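You operate a simulated robot arm through the tools that you are given. There is no shell and no other tool. Be economical: measure what you need, move in short steps, check, and stop when the job is done.

You are at the controls of a simulated two-armed robot. One attempt, no reset.

## Task
Take the yellow cloth from the top of the long steel table and lay it out flat on the top of the steel bench.

It is judged by the outcome, as a careful person would: the job done as asked, and still so three seconds after it is handed in. It fails if anything else is knocked over, pushed out of place, dropped, spilled or broken. Flat cloth is picked up by pressing the open fingertips on it (5 to 10 N) and closing them slowly along it; thin cloth reads only 2 to 8 mm in the jaws.

## Robot
Two 7-joint arms with two-finger parallel grippers on one trunk, on a base that drives. Base frame: it is fixed to the floor where the robot stands at the start and does not move with it; the origin is under the middle of the robot, x ahead of it, y to its left, z up. Readings come in m, degrees, newtons and seconds.
The left shoulder is at the start at [0.07, 0.163, 1.07], the right one opposite. Places, roughly: top of the steel bench [0.7, 1.4, 0.9]. Payload 3.43 kg a hand.
The tool frame of a hand sits at the grasp point between the pads (the TCP): z along the fingers, y along the line on which they close. The tips reach 0.034 m beyond it. Largest opening 0.128 m; finger width 0.024, thickness 0.012; the body of the gripper, 0.048 by 0.13 m, starts 0.096 m behind the TCP.
Orientation is told as [roll, pitch, yaw] about the base's x, y, z axes, in that order, counted from this pose: with the fingers straight down and closing along the base's y, the tool's x points along the base's -x, its y along +y and its z along -z.

## Interface
- The arms move only by the tool step_arm. It takes "left_increments", "right_increments" or both (then of equal length, played together; a hand with none holds still); each is a list of rows, each a list of 7 numbers: the turn, a rotation vector about the tool's x, y, z in degrees, then the shift along the tool's x, y, z in m, then the finger opening in m, from 0 to 0.128. In form: [[ax, ay, az, tx, ty, tz, fingers], ...]. A call has 1 to 10 rows; each row shifts and turns the commanded pose from where the row before left it, along the tool's axes as they then stand. Rows are played at 5 a second. More than 0.05 m and 8.6 degrees between two rows, or a gripper value outside its range, and nothing of the call is played. Where a pose cannot be reached the arm comes as near as it can. A force on the tool above 40 N (or 10 N above the force at the start of the call, whichever is more), or a blocked arm, ends the call early, and 0.2 s more pass. The fingers move at their own pace (about 0.153 m/s each) and stop on an object; they squeeze with about 24 N. The grip force told is the motor's: it shows also when the fingers shut on nothing. Time passes only in rows, and 0.2 s behind the last, so rows that do not move let the fingers close. It gives the time, the measured TCP pose, the force on the tool (base axes), the opening and the grip force at its end, in the units of the frame above (readings bear some noise).
- Cameras (640 x 400 px; columns grow to the right, rows downward): "scene" is now at [0.1353, 0.0306, 1.2984]; the picture's right is [0.36, -0.93, -0.00], its down [-0.52, -0.20, -0.83] and it looks along [0.78, 0.30, -0.55] (base axes); focal length 237 px, centre (320, 200). "left" rides on the left gripper at [0.076, 0.011, -0.16] in its tool frame; the picture's right is [-0.15, 0.99, 0.00], its down [-0.88, -0.13, -0.46] and it looks along [-0.45, -0.07, 0.89] (tool axes); focal length 234 px, centre (320, 200). "right" rides on the right gripper at [0.076, -0.011, -0.16] in its tool frame; the picture's right is [0.15, 0.99, 0.00], its down [-0.88, 0.13, -0.46] and it looks along [-0.45, 0.07, 0.89] (tool axes); focal length 234 px, centre (320, 200).
- grab_frame(camera): a new picture of that camera. It takes no simulated time.
- lift_body(by): slides the trunk up (or, below 0, down) by that many m; the arms and the scene camera ride with it, the base frame stays. It gives what a move gives, with no picture.
- roll_base(legs): drives the robot by 1 to 6 legs, each [ahead, left, turn to the left] in m, m and degrees, along the robot's own axes; the way and the turn of a leg run together, so that a leg with both is an arc; at most 1.5 m and 180 degrees a leg. The arms and the cameras ride along, it lands a little off, and it stops where it bumps. It gives what a move gives.
- head_to(pan, tilt): turns the head with the scene camera to pan (to the left, within 86 degrees either way) and tilt (down, from -29 to 69), counted from straight ahead of the robot. It gives what a move gives.
- measure_at(camera, pixels): for up to 12 pixels [column, row] of the newest picture of that camera ("zoom" is the newest enlarged one), the place [x, y, z] in the base frame of the surface seen there, good to about 0.002 m. It takes no simulated time.
- close_up(camera, box): a new picture of the part [left, top, right, bottom] of that camera's present view, enlarged. It takes no simulated time.
- finish_job(): hands the job in; it is judged then, once.

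Keep the steps short. Do not move on a guess: measure, check each grasp and each placing, and mend mistakes. In all there are 80 turns and 62 pictures (those below and enlarged ones count). Leave the grippers open and the arms clear of the work at the hand-in unless told otherwise, and finish with a single line.

The tools are called after "Call:" by a JSON object that holds its "fn" and its "kwargs". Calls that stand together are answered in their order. step_arm: Moves the arms, as the interface text tells. Its arguments: {"type":"object","properties":{"left_increments":{"type":"array","items":{"type":"array","items":{"type":"number"}}},"right_increments":{"type":"array","items":{"type":"array","items":{"type":"number"}}}},"required":[]} The other tools are called the same way: lift_body (by) slides the trunk up or down; roll_base (legs) drives the base; head_to (pan, tilt) turns the head that bears the scene camera; grab_frame (camera) takes a picture; measure_at (camera, pixels) gives the place of the surface under pixels of a picture; close_up (camera, box) takes an enlarged picture of a part of a camera's view; finish_job () hands the job in.

At the start:

```text
time_s: 0.0
left_ee_pos: [0.6345, 0.319, 1.0919]
left_tcp_rot: [-0.1, 0.0, 0.0]
left_contact_force: [0.4, 0.2, 0.6]
left_opening: 0.128
left_grip_force: 0.0
right_ee_pos: [0.6402, -0.2032, 1.0616]
right_tcp_rot: [0.0, 0.0, 0.0]
right_contact_force: [0.0, -0.3, 0.9]
right_opening: 0.1281
right_grip_force: 0.0
trunk travel left (down, up): [-0.55, 0.39]
robot x, y, heading: [-0.0005, -0.0025, -0.2]
head pan, tilt: [21.0, 33.5]
```

scene: 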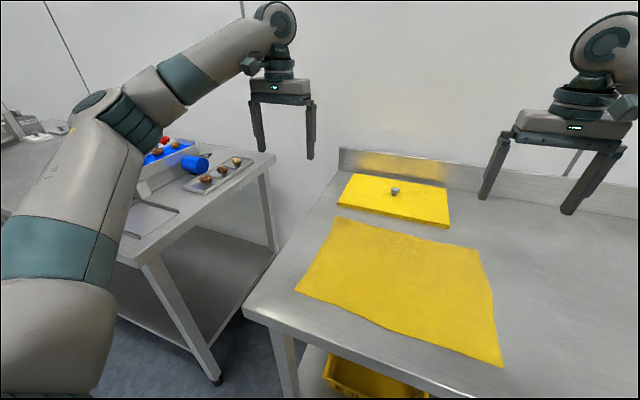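
right: 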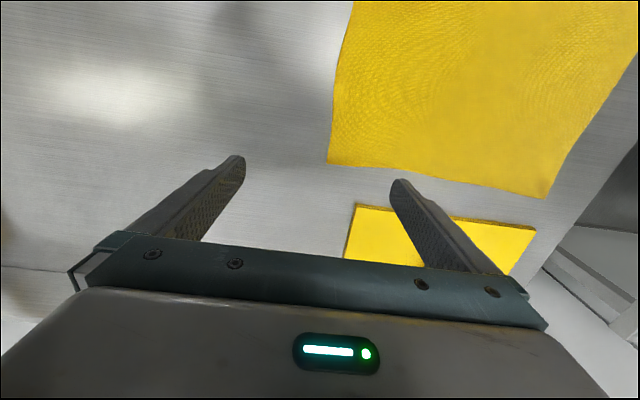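
left: 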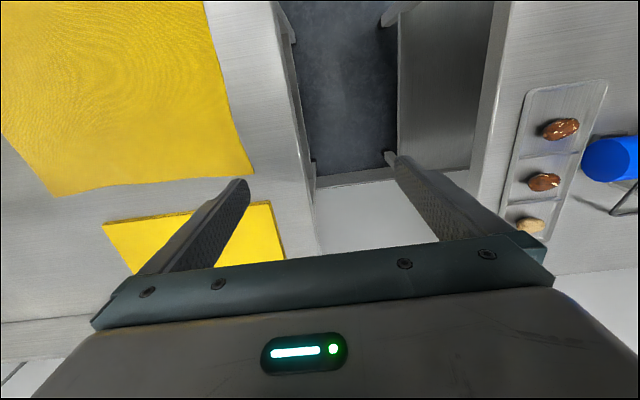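

I see a large yellow cloth and a yellow board behind it. I'll measure the cloth's corners and the bench edges.

Call:
{"fn": "measure_at", "kwargs": {"camera": "scene", "pixels": [[337, 218], [478, 250], [501, 365], [297, 290], [400, 290], [350, 175], [449, 226], [395, 190], [270, 155], [145, 262], [200, 190], [150, 220]]}}

Call:
{"fn": "head_to", "kwargs": {"pan": 65, "tilt": 30}}

Call:
{"fn": "grab_frame", "kwargs": {"camera": "scene"}}

```text
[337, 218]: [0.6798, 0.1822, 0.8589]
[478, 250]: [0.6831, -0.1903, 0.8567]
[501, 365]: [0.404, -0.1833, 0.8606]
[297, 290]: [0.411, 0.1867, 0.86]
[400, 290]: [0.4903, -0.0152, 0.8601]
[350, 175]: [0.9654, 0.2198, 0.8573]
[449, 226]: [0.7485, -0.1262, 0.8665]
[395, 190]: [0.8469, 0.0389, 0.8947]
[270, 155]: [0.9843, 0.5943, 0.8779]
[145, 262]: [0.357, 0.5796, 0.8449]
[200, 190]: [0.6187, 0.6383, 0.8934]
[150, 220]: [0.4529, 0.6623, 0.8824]
```

```text
time_s: 1.1
left_ee_pos: [0.6347, 0.3184, 1.0923]
left_tcp_rot: [0.0, -0.1, 0.0]
left_contact_force: [1.0, -1.3, -0.1]
left_opening: 0.128
left_grip_force: 0.0
right_ee_pos: [0.6402, -0.2045, 1.0613]
right_tcp_rot: [0.0, 0.0, 0.0]
right_contact_force: [0.1, 0.3, -0.4]
right_opening: 0.1282
right_grip_force: 0.1
trunk travel left (down, up): [-0.55, 0.39]
robot x, y, heading: [-0.0022, 0.0021, -0.0]
head pan, tilt: [65.0, 30.0]
```

```text
58 pictures are left
```

scene: 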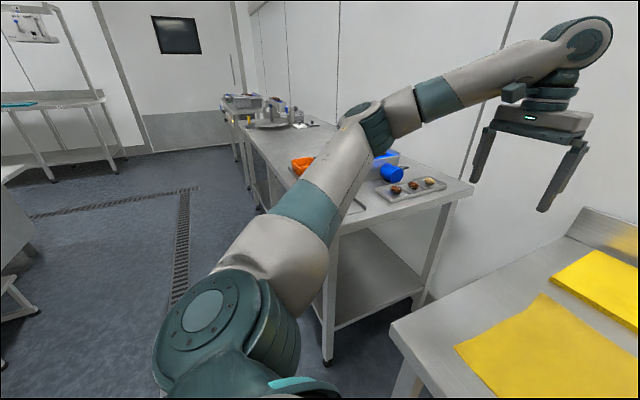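

Call:
{"fn": "close_up", "kwargs": {"camera": "scene", "box": [200, 80, 480, 255]}}

Call:
{"fn": "measure_at", "kwargs": {"camera": "scene", "pixels": [[265, 143], [285, 150], [300, 167], [330, 150], [270, 125], [300, 126], [323, 128], [345, 205], [275, 175], [395, 340], [545, 270], [247, 140]]}}

```text
2.29 times, centred on (340, 168) of scene
```

zoom: 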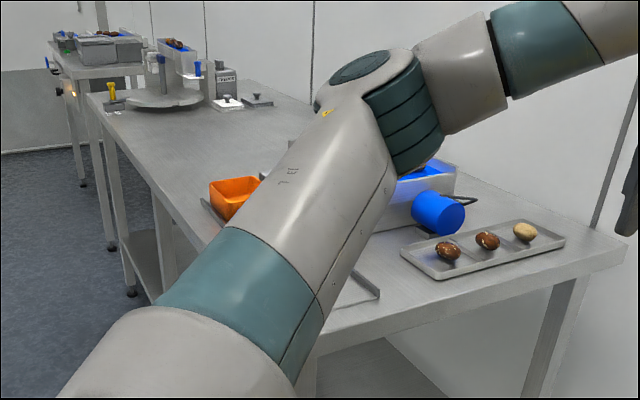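

```text
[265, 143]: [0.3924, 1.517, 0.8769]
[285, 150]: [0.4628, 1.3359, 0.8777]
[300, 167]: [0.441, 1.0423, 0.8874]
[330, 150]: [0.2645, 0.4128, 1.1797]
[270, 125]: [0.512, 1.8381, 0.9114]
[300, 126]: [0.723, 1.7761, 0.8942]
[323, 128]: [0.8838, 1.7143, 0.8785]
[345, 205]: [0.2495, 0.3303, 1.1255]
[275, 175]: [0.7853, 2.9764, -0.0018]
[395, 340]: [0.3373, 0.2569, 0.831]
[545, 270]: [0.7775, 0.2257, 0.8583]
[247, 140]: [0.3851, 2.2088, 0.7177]
```

The cloth spans x 0.41–0.68 and y ±0.185, and the table top is at z≈0.857. The bench top is at z≈0.878, free from about y 1.1 to 1.7. I'll bring both hands above the cloth's two front corners, still clear of it.

Call:
{"fn": "step_arm", "kwargs": {"left_increments": [[0, 0, 0, 0.0285, -0.0233, 0.0203, 0.05], [0, 0, 0, 0.0285, -0.0233, 0.0203, 0.05], [0, 0, 0, 0.0285, -0.0233, 0.0203, 0.05], [0, 0, 0, 0.0285, -0.0233, 0.0203, 0.05], [0, 0, 0, 0.0285, -0.0233, 0.0203, 0.05], [0, 0, 0, 0.0285, -0.0233, 0.0203, 0.05], [0, 0, 0, 0.0285, -0.0233, 0.0203, 0.05], [0, 0, 0, 0, 0, 0, 0.05]], "right_increments": [[0, 0, 0, 0.0293, 0.007, 0.0159, 0.05], [0, 0, 0, 0.0293, 0.007, 0.0159, 0.05], [0, 0, 0, 0.0293, 0.007, 0.0159, 0.05], [0, 0, 0, 0.0293, 0.007, 0.0159, 0.05], [0, 0, 0, 0.0293, 0.007, 0.0159, 0.05], [0, 0, 0, 0.0293, 0.007, 0.0159, 0.05], [0, 0, 0, 0.0293, 0.007, 0.0159, 0.05], [0, 0, 0, 0, 0, 0, 0.05]]}}

Call:
{"fn": "head_to", "kwargs": {"pan": 0, "tilt": 50}}

Call:
{"fn": "grab_frame", "kwargs": {"camera": "scene"}}

```text
time_s: 2.9
left_ee_pos: [0.4352, 0.1547, 0.9513]
left_tcp_rot: [-0.1, 0.0, 0.1]
left_contact_force: [0.1, 0.4, 0.8]
left_opening: 0.05
left_grip_force: 0.1
right_ee_pos: [0.4346, -0.1543, 0.9522]
right_tcp_rot: [0.1, 0.1, 0.1]
right_contact_force: [-1.0, -0.2, -0.3]
right_opening: 0.05
right_grip_force: 0.1
trunk travel left (down, up): [-0.55, 0.39]
robot x, y, heading: [-0.0009, 0.0002, -0.2]
head pan, tilt: [65.0, 30.0]
```

```text
time_s: 4.3
left_ee_pos: [0.4355, 0.1553, 0.9517]
left_tcp_rot: [0.0, 0.0, 0.0]
left_contact_force: [-0.1, -0.1, -0.1]
left_opening: 0.0502
left_grip_force: 0.2
right_ee_pos: [0.4347, -0.1531, 0.9519]
right_tcp_rot: [0.0, 0.0, 0.0]
right_contact_force: [0.4, 0.2, -0.2]
right_opening: 0.05
right_grip_force: 0.0
trunk travel left (down, up): [-0.55, 0.39]
robot x, y, heading: [-0.0021, 0.0, -0.0]
head pan, tilt: [0.0, 50.0]
```

```text
56 pictures are left
```

scene: 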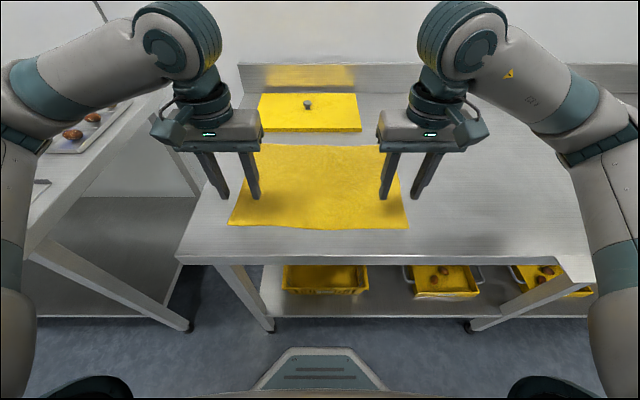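

Both hands hang over the front corners. I'll measure those corners (pixels 230,222 and 407,228) before going down.

Call:
{"fn": "measure_at", "kwargs": {"camera": "scene", "pixels": [[231, 220], [406, 227], [320, 227], [250, 218], [390, 220], [320, 240], [214, 225], [307, 104]]}}

Call:
{"fn": "step_arm", "kwargs": {"left_increments": [[0, 0, 0, 0, 0, 0.02, 0.05], [0, 0, 0, 0, 0, 0.018, 0.05], [0, 0, 0, 0, 0, 0.01, 0.05], [0, 0, 0, 0, 0, 0.006, 0.05], [0, 0, 0, 0, 0, 0.003, 0.05]], "right_increments": [[0, 0, 0, 0, 0, 0.02, 0.05], [0, 0, 0, 0, 0, 0.018, 0.05], [0, 0, 0, 0, 0, 0.01, 0.05], [0, 0, 0, 0, 0, 0.006, 0.05], [0, 0, 0, 0, 0, 0.003, 0.05]]}}

```text
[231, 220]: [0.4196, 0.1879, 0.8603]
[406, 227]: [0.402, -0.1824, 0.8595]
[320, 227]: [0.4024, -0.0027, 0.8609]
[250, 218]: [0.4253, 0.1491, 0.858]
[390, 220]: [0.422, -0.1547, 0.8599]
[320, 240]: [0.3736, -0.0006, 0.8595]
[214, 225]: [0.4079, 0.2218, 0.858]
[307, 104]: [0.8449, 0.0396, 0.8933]
```

```text
time_s: 5.5
left_ee_pos: [0.4359, 0.1553, 0.8949]
left_tcp_rot: [0.0, -0.2, 0.1]
left_contact_force: [1.0, 1.1, 18.4]
left_opening: 0.0501
left_grip_force: 0.0
right_ee_pos: [0.4352, -0.1553, 0.8945]
right_tcp_rot: [0.0, -0.1, 0.0]
right_contact_force: [1.4, -0.1, 9.6]
right_opening: 0.0497
right_grip_force: 0.1
trunk travel left (down, up): [-0.55, 0.39]
robot x, y, heading: [0.0012, 0.0027, -0.2]
head pan, tilt: [0.0, 50.0]
```

Contact reads 18 N on the left and 10 N on the right. I'll ease the left up by about 1 mm and close both slowly.

Call:
{"fn": "step_arm", "kwargs": {"left_increments": [[0, 0, 0, 0, 0, -0.001, 0.05], [0, 0, 0, 0, 0, 0, 0.044], [0, 0, 0, 0, 0, 0, 0.038], [0, 0, 0, 0, 0, 0, 0.032], [0, 0, 0, 0, 0, 0, 0.026], [0, 0, 0, 0, 0, 0, 0.02], [0, 0, 0, 0, 0, 0, 0.014], [0, 0, 0, 0, 0, 0, 0.008], [0, 0, 0, 0, 0, 0, 0.002], [0, 0, 0, 0, 0, 0, 0]], "right_increments": [[0, 0, 0, 0, 0, 0, 0.05], [0, 0, 0, 0, 0, 0, 0.044], [0, 0, 0, 0, 0, 0, 0.038], [0, 0, 0, 0, 0, 0, 0.032], [0, 0, 0, 0, 0, 0, 0.026], [0, 0, 0, 0, 0, 0, 0.02], [0, 0, 0, 0, 0, 0, 0.014], [0, 0, 0, 0, 0, 0, 0.008], [0, 0, 0, 0, 0, 0, 0.002], [0, 0, 0, 0, 0, 0, 0]]}}

Call:
{"fn": "grab_frame", "kwargs": {"camera": "scene"}}

```text
time_s: 7.7
left_ee_pos: [0.4347, 0.1573, 0.8954]
left_tcp_rot: [0.0, -0.1, -0.1]
left_contact_force: [-0.3, -7.2, 9.6]
left_opening: 0.0019
left_grip_force: 24.1
right_ee_pos: [0.4333, -0.1546, 0.8964]
right_tcp_rot: [-0.1, -0.1, 0.0]
right_contact_force: [0.8, 7.5, 24.3]
right_opening: 0.0024
right_grip_force: 24.3
trunk travel left (down, up): [-0.55, 0.39]
robot x, y, heading: [-0.0005, 0.0036, -0.0]
head pan, tilt: [0.0, 50.0]
```

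```text
55 pictures are left
```

scene: 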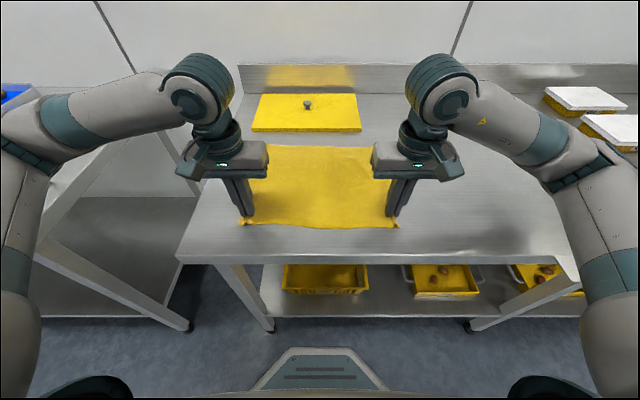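

The jaws read 1.9 and 2.4 mm, and the side forces show the cloth taut between the hands, so both grips look good. I'll slacken it a little and lift 8 cm as a check.

Call:
{"fn": "step_arm", "kwargs": {"left_increments": [[0, 0, 0, 0, -0.003, -0.01, 0], [0, 0, 0, 0, 0, -0.02, 0], [0, 0, 0, 0, 0, -0.025, 0], [0, 0, 0, 0, 0, -0.025, 0]], "right_increments": [[0, 0, 0, 0, 0.003, -0.01, 0], [0, 0, 0, 0, 0, -0.02, 0], [0, 0, 0, 0, 0, -0.025, 0], [0, 0, 0, 0, 0, -0.025, 0]]}}

Call:
{"fn": "grab_frame", "kwargs": {"camera": "scene"}}

```text
time_s: 8.7
left_ee_pos: [0.4342, 0.1532, 0.9741]
left_tcp_rot: [0.0, 0.1, 0.0]
left_contact_force: [0.1, -1.3, 0.2]
left_opening: 0.0021
left_grip_force: 23.5
right_ee_pos: [0.4352, -0.1518, 0.9745]
right_tcp_rot: [0.0, 0.0, 0.0]
right_contact_force: [0.6, 1.7, -0.2]
right_opening: 0.0023
right_grip_force: 24.0
trunk travel left (down, up): [-0.55, 0.39]
robot x, y, heading: [-0.0036, 0.0045, -0.1]
head pan, tilt: [0.0, 50.0]
```

```text
54 pictures are left
```

scene: 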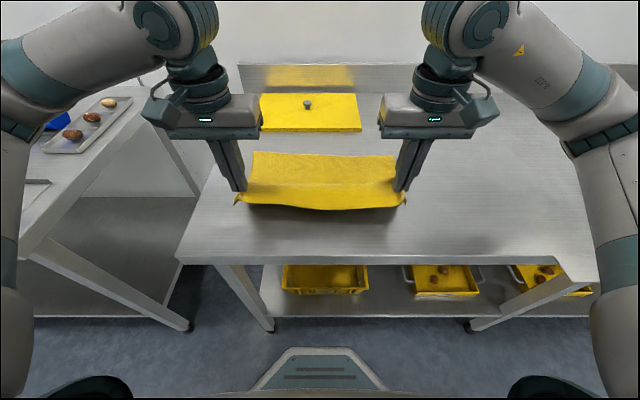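

Both corners came up. I'll raise the trunk 0.34 m so the cloth hangs clear.

Call:
{"fn": "lift_body", "kwargs": {"by": 0.34}}

Call:
{"fn": "grab_frame", "kwargs": {"camera": "scene"}}

```text
time_s: 12.0
left_ee_pos: [0.4362, 0.1509, 1.3129]
left_tcp_rot: [0.1, 0.0, 0.0]
left_contact_force: [-0.2, -2.0, 0.7]
left_opening: 0.0019
left_grip_force: 23.5
right_ee_pos: [0.437, -0.1519, 1.3145]
right_tcp_rot: [0.0, 0.1, 0.0]
right_contact_force: [0.3, 1.8, 0.1]
right_opening: 0.0021
right_grip_force: 23.9
trunk travel left (down, up): [-0.89, 0.05]
robot x, y, heading: [-0.003, -0.0035, 0.2]
head pan, tilt: [0.0, 50.0]
```

```text
53 pictures are left
```

scene: 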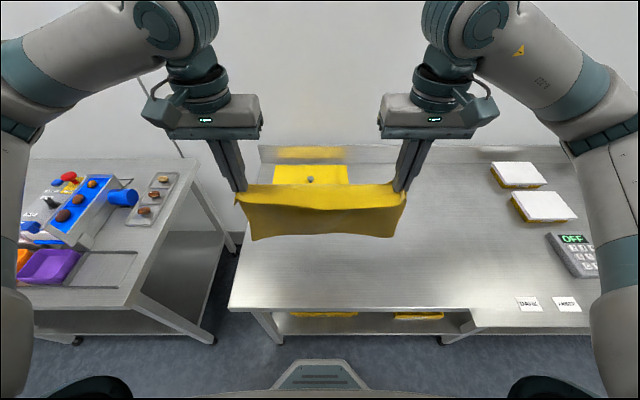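

The cloth hangs free. Before driving I'll look left and behind-left for obstacles.

Call:
{"fn": "head_to", "kwargs": {"pan": 86, "tilt": 35}}

Call:
{"fn": "grab_frame", "kwargs": {"camera": "scene"}}

```text
time_s: 13.6
left_ee_pos: [0.4363, 0.1529, 1.3137]
left_tcp_rot: [0.0, 0.0, 0.0]
left_contact_force: [-0.9, -1.9, 0.7]
left_opening: 0.0022
left_grip_force: 23.8
right_ee_pos: [0.4361, -0.1523, 1.3145]
right_tcp_rot: [0.0, 0.0, 0.0]
right_contact_force: [0.2, 1.5, 0.0]
right_opening: 0.0021
right_grip_force: 24.0
trunk travel left (down, up): [-0.89, 0.05]
robot x, y, heading: [-0.0017, -0.0009, 0.1]
head pan, tilt: [85.9, 35.0]
```

```text
52 pictures are left
```

scene: 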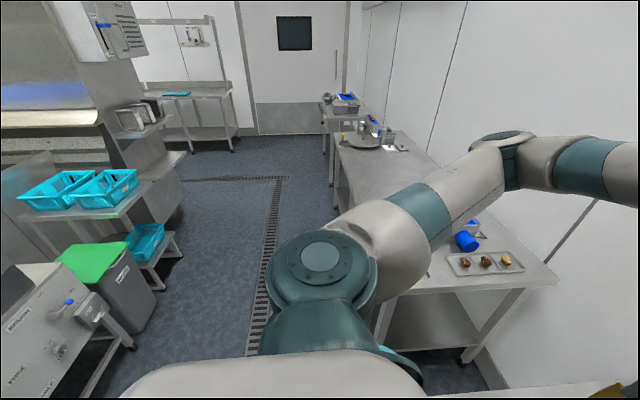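

Call:
{"fn": "measure_at", "kwargs": {"camera": "scene", "pixels": [[155, 310], [135, 345], [180, 250], [115, 270], [120, 335], [342, 205], [270, 260], [60, 300], [333, 172], [355, 160], [420, 165], [380, 120]]}}

```text
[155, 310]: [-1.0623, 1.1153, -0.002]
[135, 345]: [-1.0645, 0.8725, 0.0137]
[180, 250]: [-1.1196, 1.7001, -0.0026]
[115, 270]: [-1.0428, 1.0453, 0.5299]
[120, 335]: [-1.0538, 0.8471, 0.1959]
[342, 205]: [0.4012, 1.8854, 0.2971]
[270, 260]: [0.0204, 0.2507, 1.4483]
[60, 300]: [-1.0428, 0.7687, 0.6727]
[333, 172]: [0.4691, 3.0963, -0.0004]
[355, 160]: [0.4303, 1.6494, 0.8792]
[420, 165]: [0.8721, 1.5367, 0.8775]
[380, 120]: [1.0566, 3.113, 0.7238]
```

The nearest obstacle behind is at x≈-1.04, so there is room. I'll back up 0.22 m, then go left 1.38 m.

Call:
{"fn": "roll_base", "kwargs": {"legs": [[-0.22, 0, 0], [0, 1.38, 0]]}}

Call:
{"fn": "head_to", "kwargs": {"pan": 0, "tilt": 45}}

Call:
{"fn": "grab_frame", "kwargs": {"camera": "scene"}}

```text
time_s: 21.8
left_ee_pos: [0.2197, 1.5354, 1.3124]
left_tcp_rot: [0.1, 0.1, -0.2]
left_contact_force: [-0.2, -2.4, -0.9]
left_opening: 0.0018
left_grip_force: 23.8
right_ee_pos: [0.2188, 1.2295, 1.3142]
right_tcp_rot: [0.0, -0.1, -0.3]
right_contact_force: [0.7, 2.0, 0.3]
right_opening: 0.0024
right_grip_force: 24.0
trunk travel left (down, up): [-0.89, 0.05]
robot x, y, heading: [-0.216, 1.3871, -0.3]
head pan, tilt: [85.9, 35.0]
```

```text
time_s: 23.4
left_ee_pos: [0.2198, 1.5362, 1.3136]
left_tcp_rot: [0.0, 0.1, -0.2]
left_contact_force: [-0.3, -1.6, -0.6]
left_opening: 0.0018
left_grip_force: 24.2
right_ee_pos: [0.2193, 1.2313, 1.315]
right_tcp_rot: [0.0, 0.0, -0.1]
right_contact_force: [-0.3, 2.0, -0.7]
right_opening: 0.0023
right_grip_force: 24.2
trunk travel left (down, up): [-0.89, 0.05]
robot x, y, heading: [-0.2161, 1.3854, -0.4]
head pan, tilt: [0.0, 45.0]
```

```text
51 pictures are left
```

scene: 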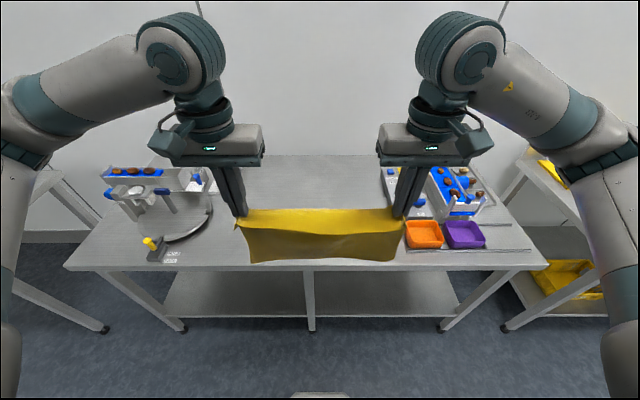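

I'm centred in front of the bench. I'll measure the limits of the free area: the orange tray's left side, the turntable and labels on the left, and the front edge.

Call:
{"fn": "measure_at", "kwargs": {"camera": "scene", "pixels": [[405, 247], [404, 222], [403, 250], [383, 190], [383, 165], [213, 212], [180, 262], [208, 230], [310, 269], [310, 185], [175, 242], [440, 168]]}}

```text
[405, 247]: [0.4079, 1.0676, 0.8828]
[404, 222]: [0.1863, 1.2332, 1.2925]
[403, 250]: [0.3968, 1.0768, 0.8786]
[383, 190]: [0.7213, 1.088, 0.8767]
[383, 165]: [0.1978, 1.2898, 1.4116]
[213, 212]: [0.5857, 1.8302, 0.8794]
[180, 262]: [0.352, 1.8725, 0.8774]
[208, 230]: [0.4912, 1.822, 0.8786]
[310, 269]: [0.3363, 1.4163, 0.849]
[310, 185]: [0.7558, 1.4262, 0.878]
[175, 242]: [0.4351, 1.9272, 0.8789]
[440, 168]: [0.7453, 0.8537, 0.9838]
```

The free area is y 1.08–1.81 and x 0.34–0.95. I'll go left 0.05 m and forward 0.2 m, lowering nothing yet; the hem is at about z 1.02, above the bench.

Call:
{"fn": "roll_base", "kwargs": {"legs": [[0, 0.05, 0.3], [0.2, 0, 0]]}}

Call:
{"fn": "step_arm", "kwargs": {"left_increments": [[0, 0, 0, -0.03, 0, 0, 0], [0, 0, 0, -0.03, 0, 0, 0], [0, 0, 0, -0.03, 0, 0, 0], [0, 0, 0, -0.03, 0, 0, 0], [0, 0, 0, -0.03, 0, 0, 0], [0, 0, 0, -0.03, 0, 0, 0], [0, 0, 0, -0.03, 0, 0, 0], [0, 0, 0, -0.03, 0, 0, 0], [0, 0, 0, -0.03, 0, 0, 0], [0, 0, 0, 0, 0, 0, 0]], "right_increments": [[0, 0, 0, -0.03, 0, 0, 0], [0, 0, 0, -0.03, 0, 0, 0], [0, 0, 0, -0.03, 0, 0, 0], [0, 0, 0, -0.03, 0, 0, 0], [0, 0, 0, -0.03, 0, 0, 0], [0, 0, 0, -0.03, 0, 0, 0], [0, 0, 0, -0.03, 0, 0, 0], [0, 0, 0, -0.03, 0, 0, 0], [0, 0, 0, -0.03, 0, 0, 0], [0, 0, 0, 0, 0, 0, 0]]}}

Call:
{"fn": "grab_frame", "kwargs": {"camera": "scene"}}

```text
time_s: 25.5
left_ee_pos: [0.4136, 1.5868, 1.3146]
left_tcp_rot: [0.1, -0.2, 0.1]
left_contact_force: [-1.0, -1.5, 0.1]
left_opening: 0.002
left_grip_force: 23.7
right_ee_pos: [0.4144, 1.283, 1.3147]
right_tcp_rot: [0.2, -0.1, 0.1]
right_contact_force: [0.2, 2.1, -0.1]
right_opening: 0.0027
right_grip_force: 24.1
trunk travel left (down, up): [-0.89, 0.05]
robot x, y, heading: [-0.0172, 1.4364, -0.1]
head pan, tilt: [0.0, 45.0]
```

```text
time_s: 27.7
left_ee_pos: [0.6894, 1.5894, 1.3128]
left_tcp_rot: [0.0, 0.0, 0.2]
left_contact_force: [-0.8, -2.5, -0.1]
left_opening: 0.0022
left_grip_force: 23.4
right_ee_pos: [0.6884, 1.284, 1.3132]
right_tcp_rot: [0.0, 0.0, 0.2]
right_contact_force: [-0.7, 2.0, 0.4]
right_opening: 0.0023
right_grip_force: 23.9
trunk travel left (down, up): [-0.89, 0.05]
robot x, y, heading: [-0.0184, 1.4343, 0.0]
head pan, tilt: [0.0, 45.0]
```

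```text
50 pictures are left
```

scene: 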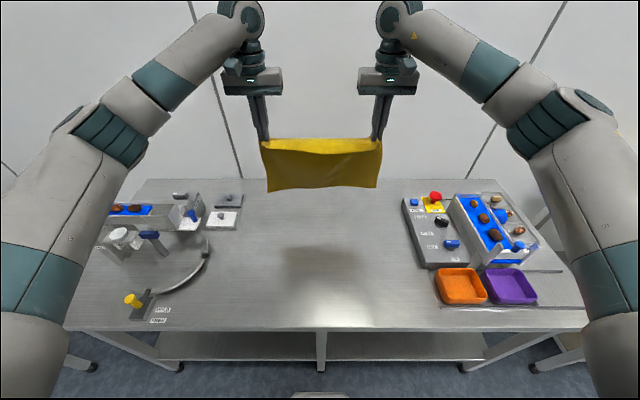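

The cloth hangs over the bench. I'll measure the hem and the things nearest it.

Call:
{"fn": "measure_at", "kwargs": {"camera": "scene", "pixels": [[270, 190], [325, 187], [376, 185], [325, 150], [403, 200], [422, 262], [240, 215], [238, 200]]}}

```text
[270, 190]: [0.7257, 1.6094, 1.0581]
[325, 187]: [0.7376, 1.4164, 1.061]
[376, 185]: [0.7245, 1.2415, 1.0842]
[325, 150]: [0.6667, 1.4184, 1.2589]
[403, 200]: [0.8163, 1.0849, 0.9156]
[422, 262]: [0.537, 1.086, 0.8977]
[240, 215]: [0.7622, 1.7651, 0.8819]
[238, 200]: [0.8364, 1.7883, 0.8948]
```

The hem is at z≈1.06, with the hands at 1.313. I'll lower the trunk 0.165 m so the hem hangs just above the bench.

Call:
{"fn": "lift_body", "kwargs": {"by": -0.165}}

Call:
{"fn": "grab_frame", "kwargs": {"camera": "scene"}}

```text
time_s: 29.6
left_ee_pos: [0.6872, 1.5892, 1.1479]
left_tcp_rot: [0.0, 0.0, 0.2]
left_contact_force: [0.0, -2.6, -0.1]
left_opening: 0.0018
left_grip_force: 24.2
right_ee_pos: [0.6892, 1.2827, 1.1486]
right_tcp_rot: [0.0, -0.1, 0.1]
right_contact_force: [-0.3, 2.4, 1.2]
right_opening: 0.0028
right_grip_force: 23.9
trunk travel left (down, up): [-0.725, 0.215]
robot x, y, heading: [-0.0173, 1.4327, 0.1]
head pan, tilt: [0.0, 45.0]
```

```text
49 pictures are left
```

scene: 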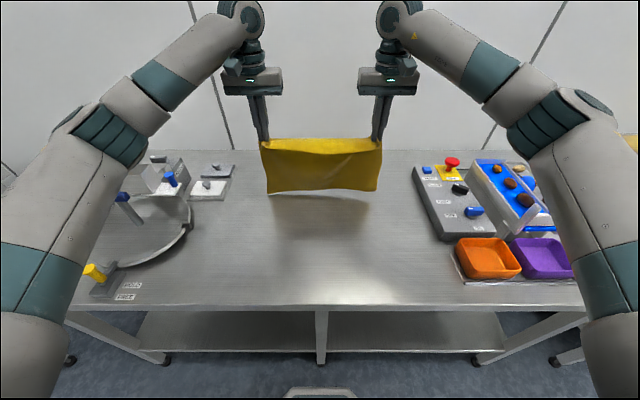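

The hem is about to touch, around x≈0.73. I'll lower 2 cm to make contact, then sweep both hands back towards the robot and down in an arc so the cloth lays out away from it.

Call:
{"fn": "step_arm", "kwargs": {"left_increments": [[0, 0, 0, 0, 0, 0.02, 0], [0, 0, 0, 0.03, 0, 0.01, 0], [0, 0, 0, 0.03, 0, 0.012, 0], [0, 0, 0, 0.03, 0, 0.018, 0], [0, 0, 0, 0.025, 0, 0.021, 0], [0, 0, 0, 0.023, 0, 0.025, 0], [0, 0, 0, 0.017, 0, 0.024, 0], [0, 0, 0, 0.015, 0, 0.029, 0]], "right_increments": [[0, 0, 0, 0, 0, 0.02, 0], [0, 0, 0, 0.03, 0, 0.01, 0], [0, 0, 0, 0.03, 0, 0.012, 0], [0, 0, 0, 0.03, 0, 0.018, 0], [0, 0, 0, 0.025, 0, 0.021, 0], [0, 0, 0, 0.023, 0, 0.025, 0], [0, 0, 0, 0.017, 0, 0.024, 0], [0, 0, 0, 0.015, 0, 0.029, 0]]}}

Call:
{"fn": "grab_frame", "kwargs": {"camera": "scene"}}

```text
time_s: 31.4
left_ee_pos: [0.5195, 1.5896, 0.9866]
left_tcp_rot: [0.0, 0.0, 0.1]
left_contact_force: [0.4, -3.5, -0.2]
left_opening: 0.002
left_grip_force: 24.1
right_ee_pos: [0.5165, 1.2826, 0.9883]
right_tcp_rot: [0.0, 0.0, 0.1]
right_contact_force: [0.4, 2.6, -0.6]
right_opening: 0.0024
right_grip_force: 23.7
trunk travel left (down, up): [-0.725, 0.215]
robot x, y, heading: [-0.0177, 1.434, 0.5]
head pan, tilt: [0.0, 45.0]
```

```text
48 pictures are left
```

scene: 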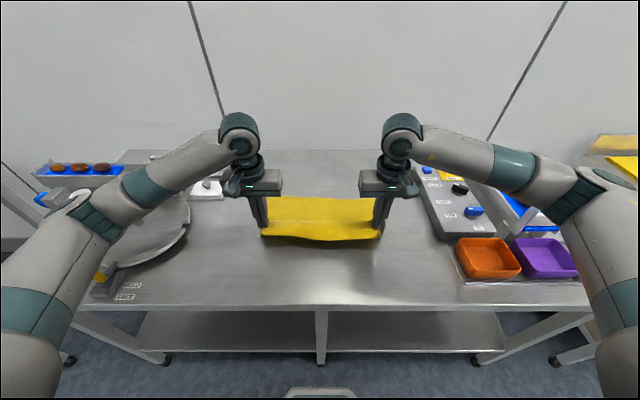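

The far part is already lying on the bench. I'll measure the far hem and the flat part.

Call:
{"fn": "measure_at", "kwargs": {"camera": "scene", "pixels": [[275, 199], [322, 199], [372, 200], [320, 212], [320, 225], [320, 236]]}}

```text
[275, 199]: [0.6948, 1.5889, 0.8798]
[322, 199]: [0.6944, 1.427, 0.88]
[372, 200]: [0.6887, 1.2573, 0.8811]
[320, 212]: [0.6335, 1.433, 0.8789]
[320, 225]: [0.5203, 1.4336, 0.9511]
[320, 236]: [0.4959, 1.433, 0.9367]
```

The hem lies at x≈0.694, so the hands should end near x≈0.44. I'll go on down and back, stopping just above the bench.

Call:
{"fn": "step_arm", "kwargs": {"left_increments": [[0, 0, 0, 0.02, 0, 0.014, 0], [0, 0, 0, 0.018, 0, 0.016, 0], [0, 0, 0, 0.017, 0, 0.016, 0], [0, 0, 0, 0.015, 0, 0.014, 0], [0, 0, 0, 0.014, 0, 0.01, 0], [0, 0, 0, 0, 0, 0, 0]], "right_increments": [[0, 0, 0, 0.02, 0, 0.014, 0], [0, 0, 0, 0.018, 0, 0.016, 0], [0, 0, 0, 0.017, 0, 0.016, 0], [0, 0, 0, 0.015, 0, 0.015, 0], [0, 0, 0, 0.012, 0, 0.011, 0], [0, 0, 0, 0, 0, 0, 0]]}}

Call:
{"fn": "grab_frame", "kwargs": {"camera": "scene"}}

```text
time_s: 32.8
left_ee_pos: [0.4346, 1.5898, 0.918]
left_tcp_rot: [-0.1, 0.0, 0.1]
left_contact_force: [-0.3, -3.3, 0.0]
left_opening: 0.0017
left_grip_force: 24.1
right_ee_pos: [0.4371, 1.2824, 0.9156]
right_tcp_rot: [0.0, -0.1, 0.2]
right_contact_force: [0.0, 3.6, 0.5]
right_opening: 0.0022
right_grip_force: 24.1
trunk travel left (down, up): [-0.725, 0.215]
robot x, y, heading: [-0.015, 1.4358, -0.0]
head pan, tilt: [0.0, 45.0]
```

```text
47 pictures are left
```

scene: 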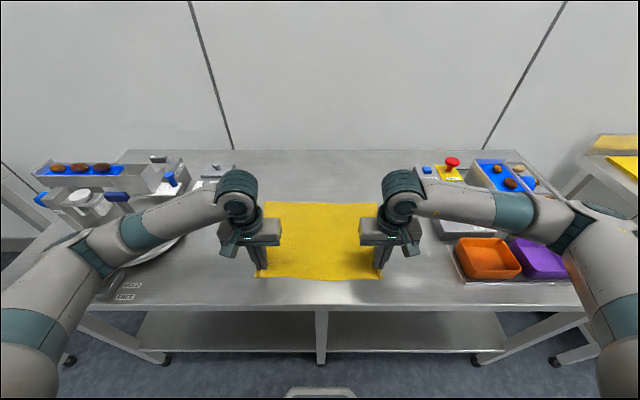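

It lies flat. I'll press down lightly, then open slowly to spread the pinched folds back out.

Call:
{"fn": "step_arm", "kwargs": {"left_increments": [[0, 0, 0, 0, 0, 0.003, 0], [0, 0, 0, 0, 0, 0.003, 0], [0, 0, 0, 0, 0, 0, 0]], "right_increments": [[0, 0, 0, 0, 0, 0.002, 0], [0, 0, 0, 0, 0, 0.002, 0], [0, 0, 0, 0, 0, 0, 0]]}}

```text
time_s: 33.6
left_ee_pos: [0.4334, 1.5883, 0.9135]
left_tcp_rot: [-0.1, -0.4, 0.3]
left_contact_force: [4.2, 0.8, 28.2]
left_opening: 0.0022
left_grip_force: 24.4
right_ee_pos: [0.4353, 1.2834, 0.9152]
right_tcp_rot: [0.1, -0.3, 0.1]
right_contact_force: [4.9, 0.5, 26.3]
right_opening: 0.0025
right_grip_force: 24.3
trunk travel left (down, up): [-0.725, 0.215]
robot x, y, heading: [-0.0192, 1.4339, -0.0]
head pan, tilt: [0.0, 45.0]
```

Pressure is 26–28 N, a bit high. I'll ease up 1.5 mm while opening slowly.

Call:
{"fn": "step_arm", "kwargs": {"left_increments": [[0, 0, 0, 0, 0, -0.0015, 0], [0, 0, 0, 0, 0, 0, 0.005], [0, 0, 0, 0, 0, 0, 0.01], [0, 0, 0, 0, 0, 0, 0.016], [0, 0, 0, 0, 0, 0, 0.022], [0, 0, 0, 0, 0, 0, 0.028], [0, 0, 0, 0, 0, 0, 0.034], [0, 0, 0, 0, 0, 0, 0.04], [0, 0, 0, 0, 0, 0, 0.046], [0, 0, 0, 0, 0, 0, 0.05]], "right_increments": [[0, 0, 0, 0, 0, -0.0015, 0], [0, 0, 0, 0, 0, 0, 0.005], [0, 0, 0, 0, 0, 0, 0.01], [0, 0, 0, 0, 0, 0, 0.016], [0, 0, 0, 0, 0, 0, 0.022], [0, 0, 0, 0, 0, 0, 0.028], [0, 0, 0, 0, 0, 0, 0.034], [0, 0, 0, 0, 0, 0, 0.04], [0, 0, 0, 0, 0, 0, 0.046], [0, 0, 0, 0, 0, 0, 0.05]]}}

Call:
{"fn": "close_up", "kwargs": {"camera": "scene", "box": [220, 180, 420, 305]}}

```text
time_s: 35.8
left_ee_pos: [0.4312, 1.5887, 0.9158]
left_tcp_rot: [0.0, -0.3, 0.1]
left_contact_force: [-1.2, -4.9, 29.2]
left_opening: 0.0434
left_grip_force: 0.0
right_ee_pos: [0.434, 1.2832, 0.9149]
right_tcp_rot: [-0.1, -0.3, 0.1]
right_contact_force: [-0.7, 3.0, 20.2]
right_opening: 0.0458
right_grip_force: 0.0
trunk travel left (down, up): [-0.725, 0.215]
robot x, y, heading: [-0.0145, 1.4364, 0.1]
head pan, tilt: [0.0, 45.0]
```

```text
3.20 times, centred on (320, 242) of scene
```

zoom: 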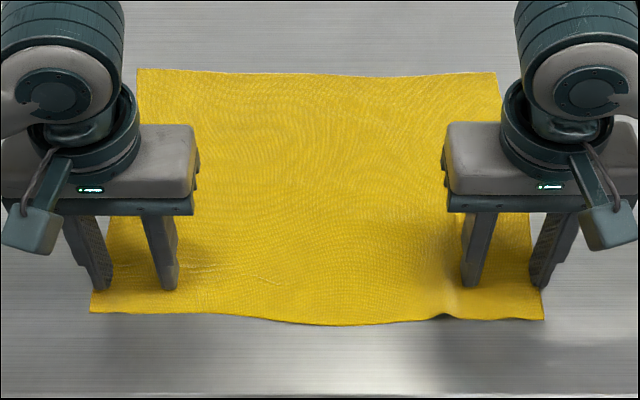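

The folds spread out well, leaving a slight ripple near the right inner finger. I'll lift both hands straight up.

Call:
{"fn": "step_arm", "kwargs": {"left_increments": [[0, 0, 0, 0, 0, -0.004, 0.05], [0, 0, 0, 0, 0, -0.01, 0.05], [0, 0, 0, 0, 0, -0.03, 0.05], [0, 0, 0, 0, 0, -0.04, 0.05], [0, 0, 0, 0, 0, -0.04, 0.05]], "right_increments": [[0, 0, 0, 0, 0, -0.004, 0.05], [0, 0, 0, 0, 0, -0.01, 0.05], [0, 0, 0, 0, 0, -0.03, 0.05], [0, 0, 0, 0, 0, -0.04, 0.05], [0, 0, 0, 0, 0, -0.04, 0.05]]}}

Call:
{"fn": "close_up", "kwargs": {"camera": "scene", "box": [220, 180, 420, 305]}}

```text
time_s: 37.0
left_ee_pos: [0.4344, 1.5893, 1.039]
left_tcp_rot: [0.0, 0.0, 0.0]
left_contact_force: [0.3, 0.0, 0.2]
left_opening: 0.0499
left_grip_force: 0.1
right_ee_pos: [0.4354, 1.2834, 1.0371]
right_tcp_rot: [0.0, -0.1, 0.1]
right_contact_force: [-0.2, 0.6, 0.0]
right_opening: 0.0502
right_grip_force: 0.1
trunk travel left (down, up): [-0.725, 0.215]
robot x, y, heading: [-0.0187, 1.4386, 0.0]
head pan, tilt: [0.0, 45.0]
```

```text
3.20 times, centred on (320, 242) of scene
```

zoom: 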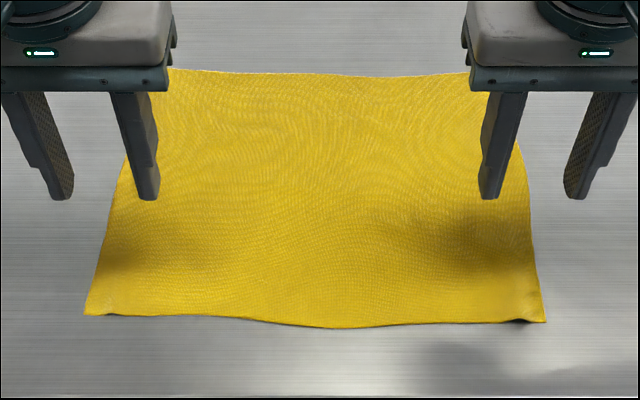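

The cloth lies flat. I'll measure the corners and any ripple, raise the trunk 0.15 m, then back the base off.

Call:
{"fn": "measure_at", "kwargs": {"camera": "zoom", "pixels": [[95, 308], [538, 315], [520, 312], [450, 310], [330, 320], [170, 78], [460, 80], [320, 200], [490, 250], [125, 255]]}}

Call:
{"fn": "lift_body", "kwargs": {"by": 0.15}}

Call:
{"fn": "roll_base", "kwargs": {"legs": [[-0.25, 0, 0]]}}

Call:
{"fn": "step_arm", "kwargs": {"left_increments": [[0, 0, 0, 0, 0, 0, 0.128], [0, 0, 0, 0, 0, 0, 0.128]], "right_increments": [[0, 0, 0, 0, 0, 0, 0.128], [0, 0, 0, 0, 0, 0, 0.128]]}}

Call:
{"fn": "grab_frame", "kwargs": {"camera": "scene"}}

```text
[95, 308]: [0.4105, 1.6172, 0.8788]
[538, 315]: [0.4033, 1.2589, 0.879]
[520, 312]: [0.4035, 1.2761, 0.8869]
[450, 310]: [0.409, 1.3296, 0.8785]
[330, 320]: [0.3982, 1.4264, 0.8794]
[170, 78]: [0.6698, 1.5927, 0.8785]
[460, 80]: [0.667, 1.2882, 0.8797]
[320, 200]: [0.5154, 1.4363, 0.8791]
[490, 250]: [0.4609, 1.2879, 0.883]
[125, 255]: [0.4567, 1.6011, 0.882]
```

```text
time_s: 38.7
left_ee_pos: [0.4359, 1.5888, 1.1899]
left_tcp_rot: [0.2, 0.0, 0.2]
left_contact_force: [0.2, -0.4, -0.2]
left_opening: 0.0502
left_grip_force: 0.1
right_ee_pos: [0.437, 1.2849, 1.1875]
right_tcp_rot: [0.0, 0.0, 0.1]
right_contact_force: [-0.5, 0.1, -0.3]
right_opening: 0.05
right_grip_force: 0.0
trunk travel left (down, up): [-0.875, 0.065]
robot x, y, heading: [-0.0186, 1.4352, 0.0]
head pan, tilt: [0.0, 45.0]
```

```text
time_s: 40.5
left_ee_pos: [0.1875, 1.5877, 1.1884]
left_tcp_rot: [0.1, 0.2, 0.0]
left_contact_force: [0.3, 0.4, 0.1]
left_opening: 0.05
left_grip_force: 0.0
right_ee_pos: [0.1914, 1.2827, 1.1867]
right_tcp_rot: [0.0, 0.1, 0.0]
right_contact_force: [0.8, -0.9, 0.8]
right_opening: 0.0502
right_grip_force: 0.1
trunk travel left (down, up): [-0.875, 0.065]
robot x, y, heading: [-0.2655, 1.4334, -0.2]
head pan, tilt: [0.0, 45.0]
```

```text
time_s: 41.1
left_ee_pos: [0.1887, 1.588, 1.1894]
left_tcp_rot: [0.0, 0.0, 0.0]
left_contact_force: [-1.0, -0.3, 0.5]
left_opening: 0.1279
left_grip_force: 0.0
right_ee_pos: [0.1894, 1.2823, 1.1864]
right_tcp_rot: [0.0, -0.1, -0.1]
right_contact_force: [0.5, -0.3, 0.8]
right_opening: 0.1281
right_grip_force: 0.1
trunk travel left (down, up): [-0.875, 0.065]
robot x, y, heading: [-0.2648, 1.4348, 0.1]
head pan, tilt: [0.0, 45.0]
```

```text
44 pictures are left
```

scene: 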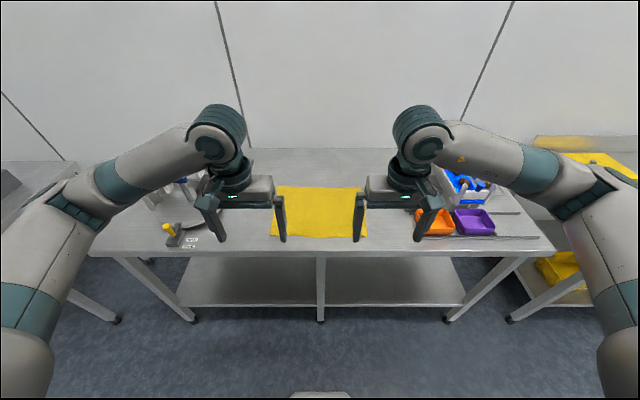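

The cloth lies flat on the bench, about 0.27 by 0.36 m, with only a ripple of about 8 mm near the right front corner. The other items look undisturbed, the hands are clear and the grippers are open. I'm handing it in.

Call:
{"fn": "finish_job", "kwargs": {}}

```text
The job is handed in.
```

The yellow cloth is spread flat on the steel bench, apart from a ripple of about 8 mm near its right front corner; nothing else looked disturbed.
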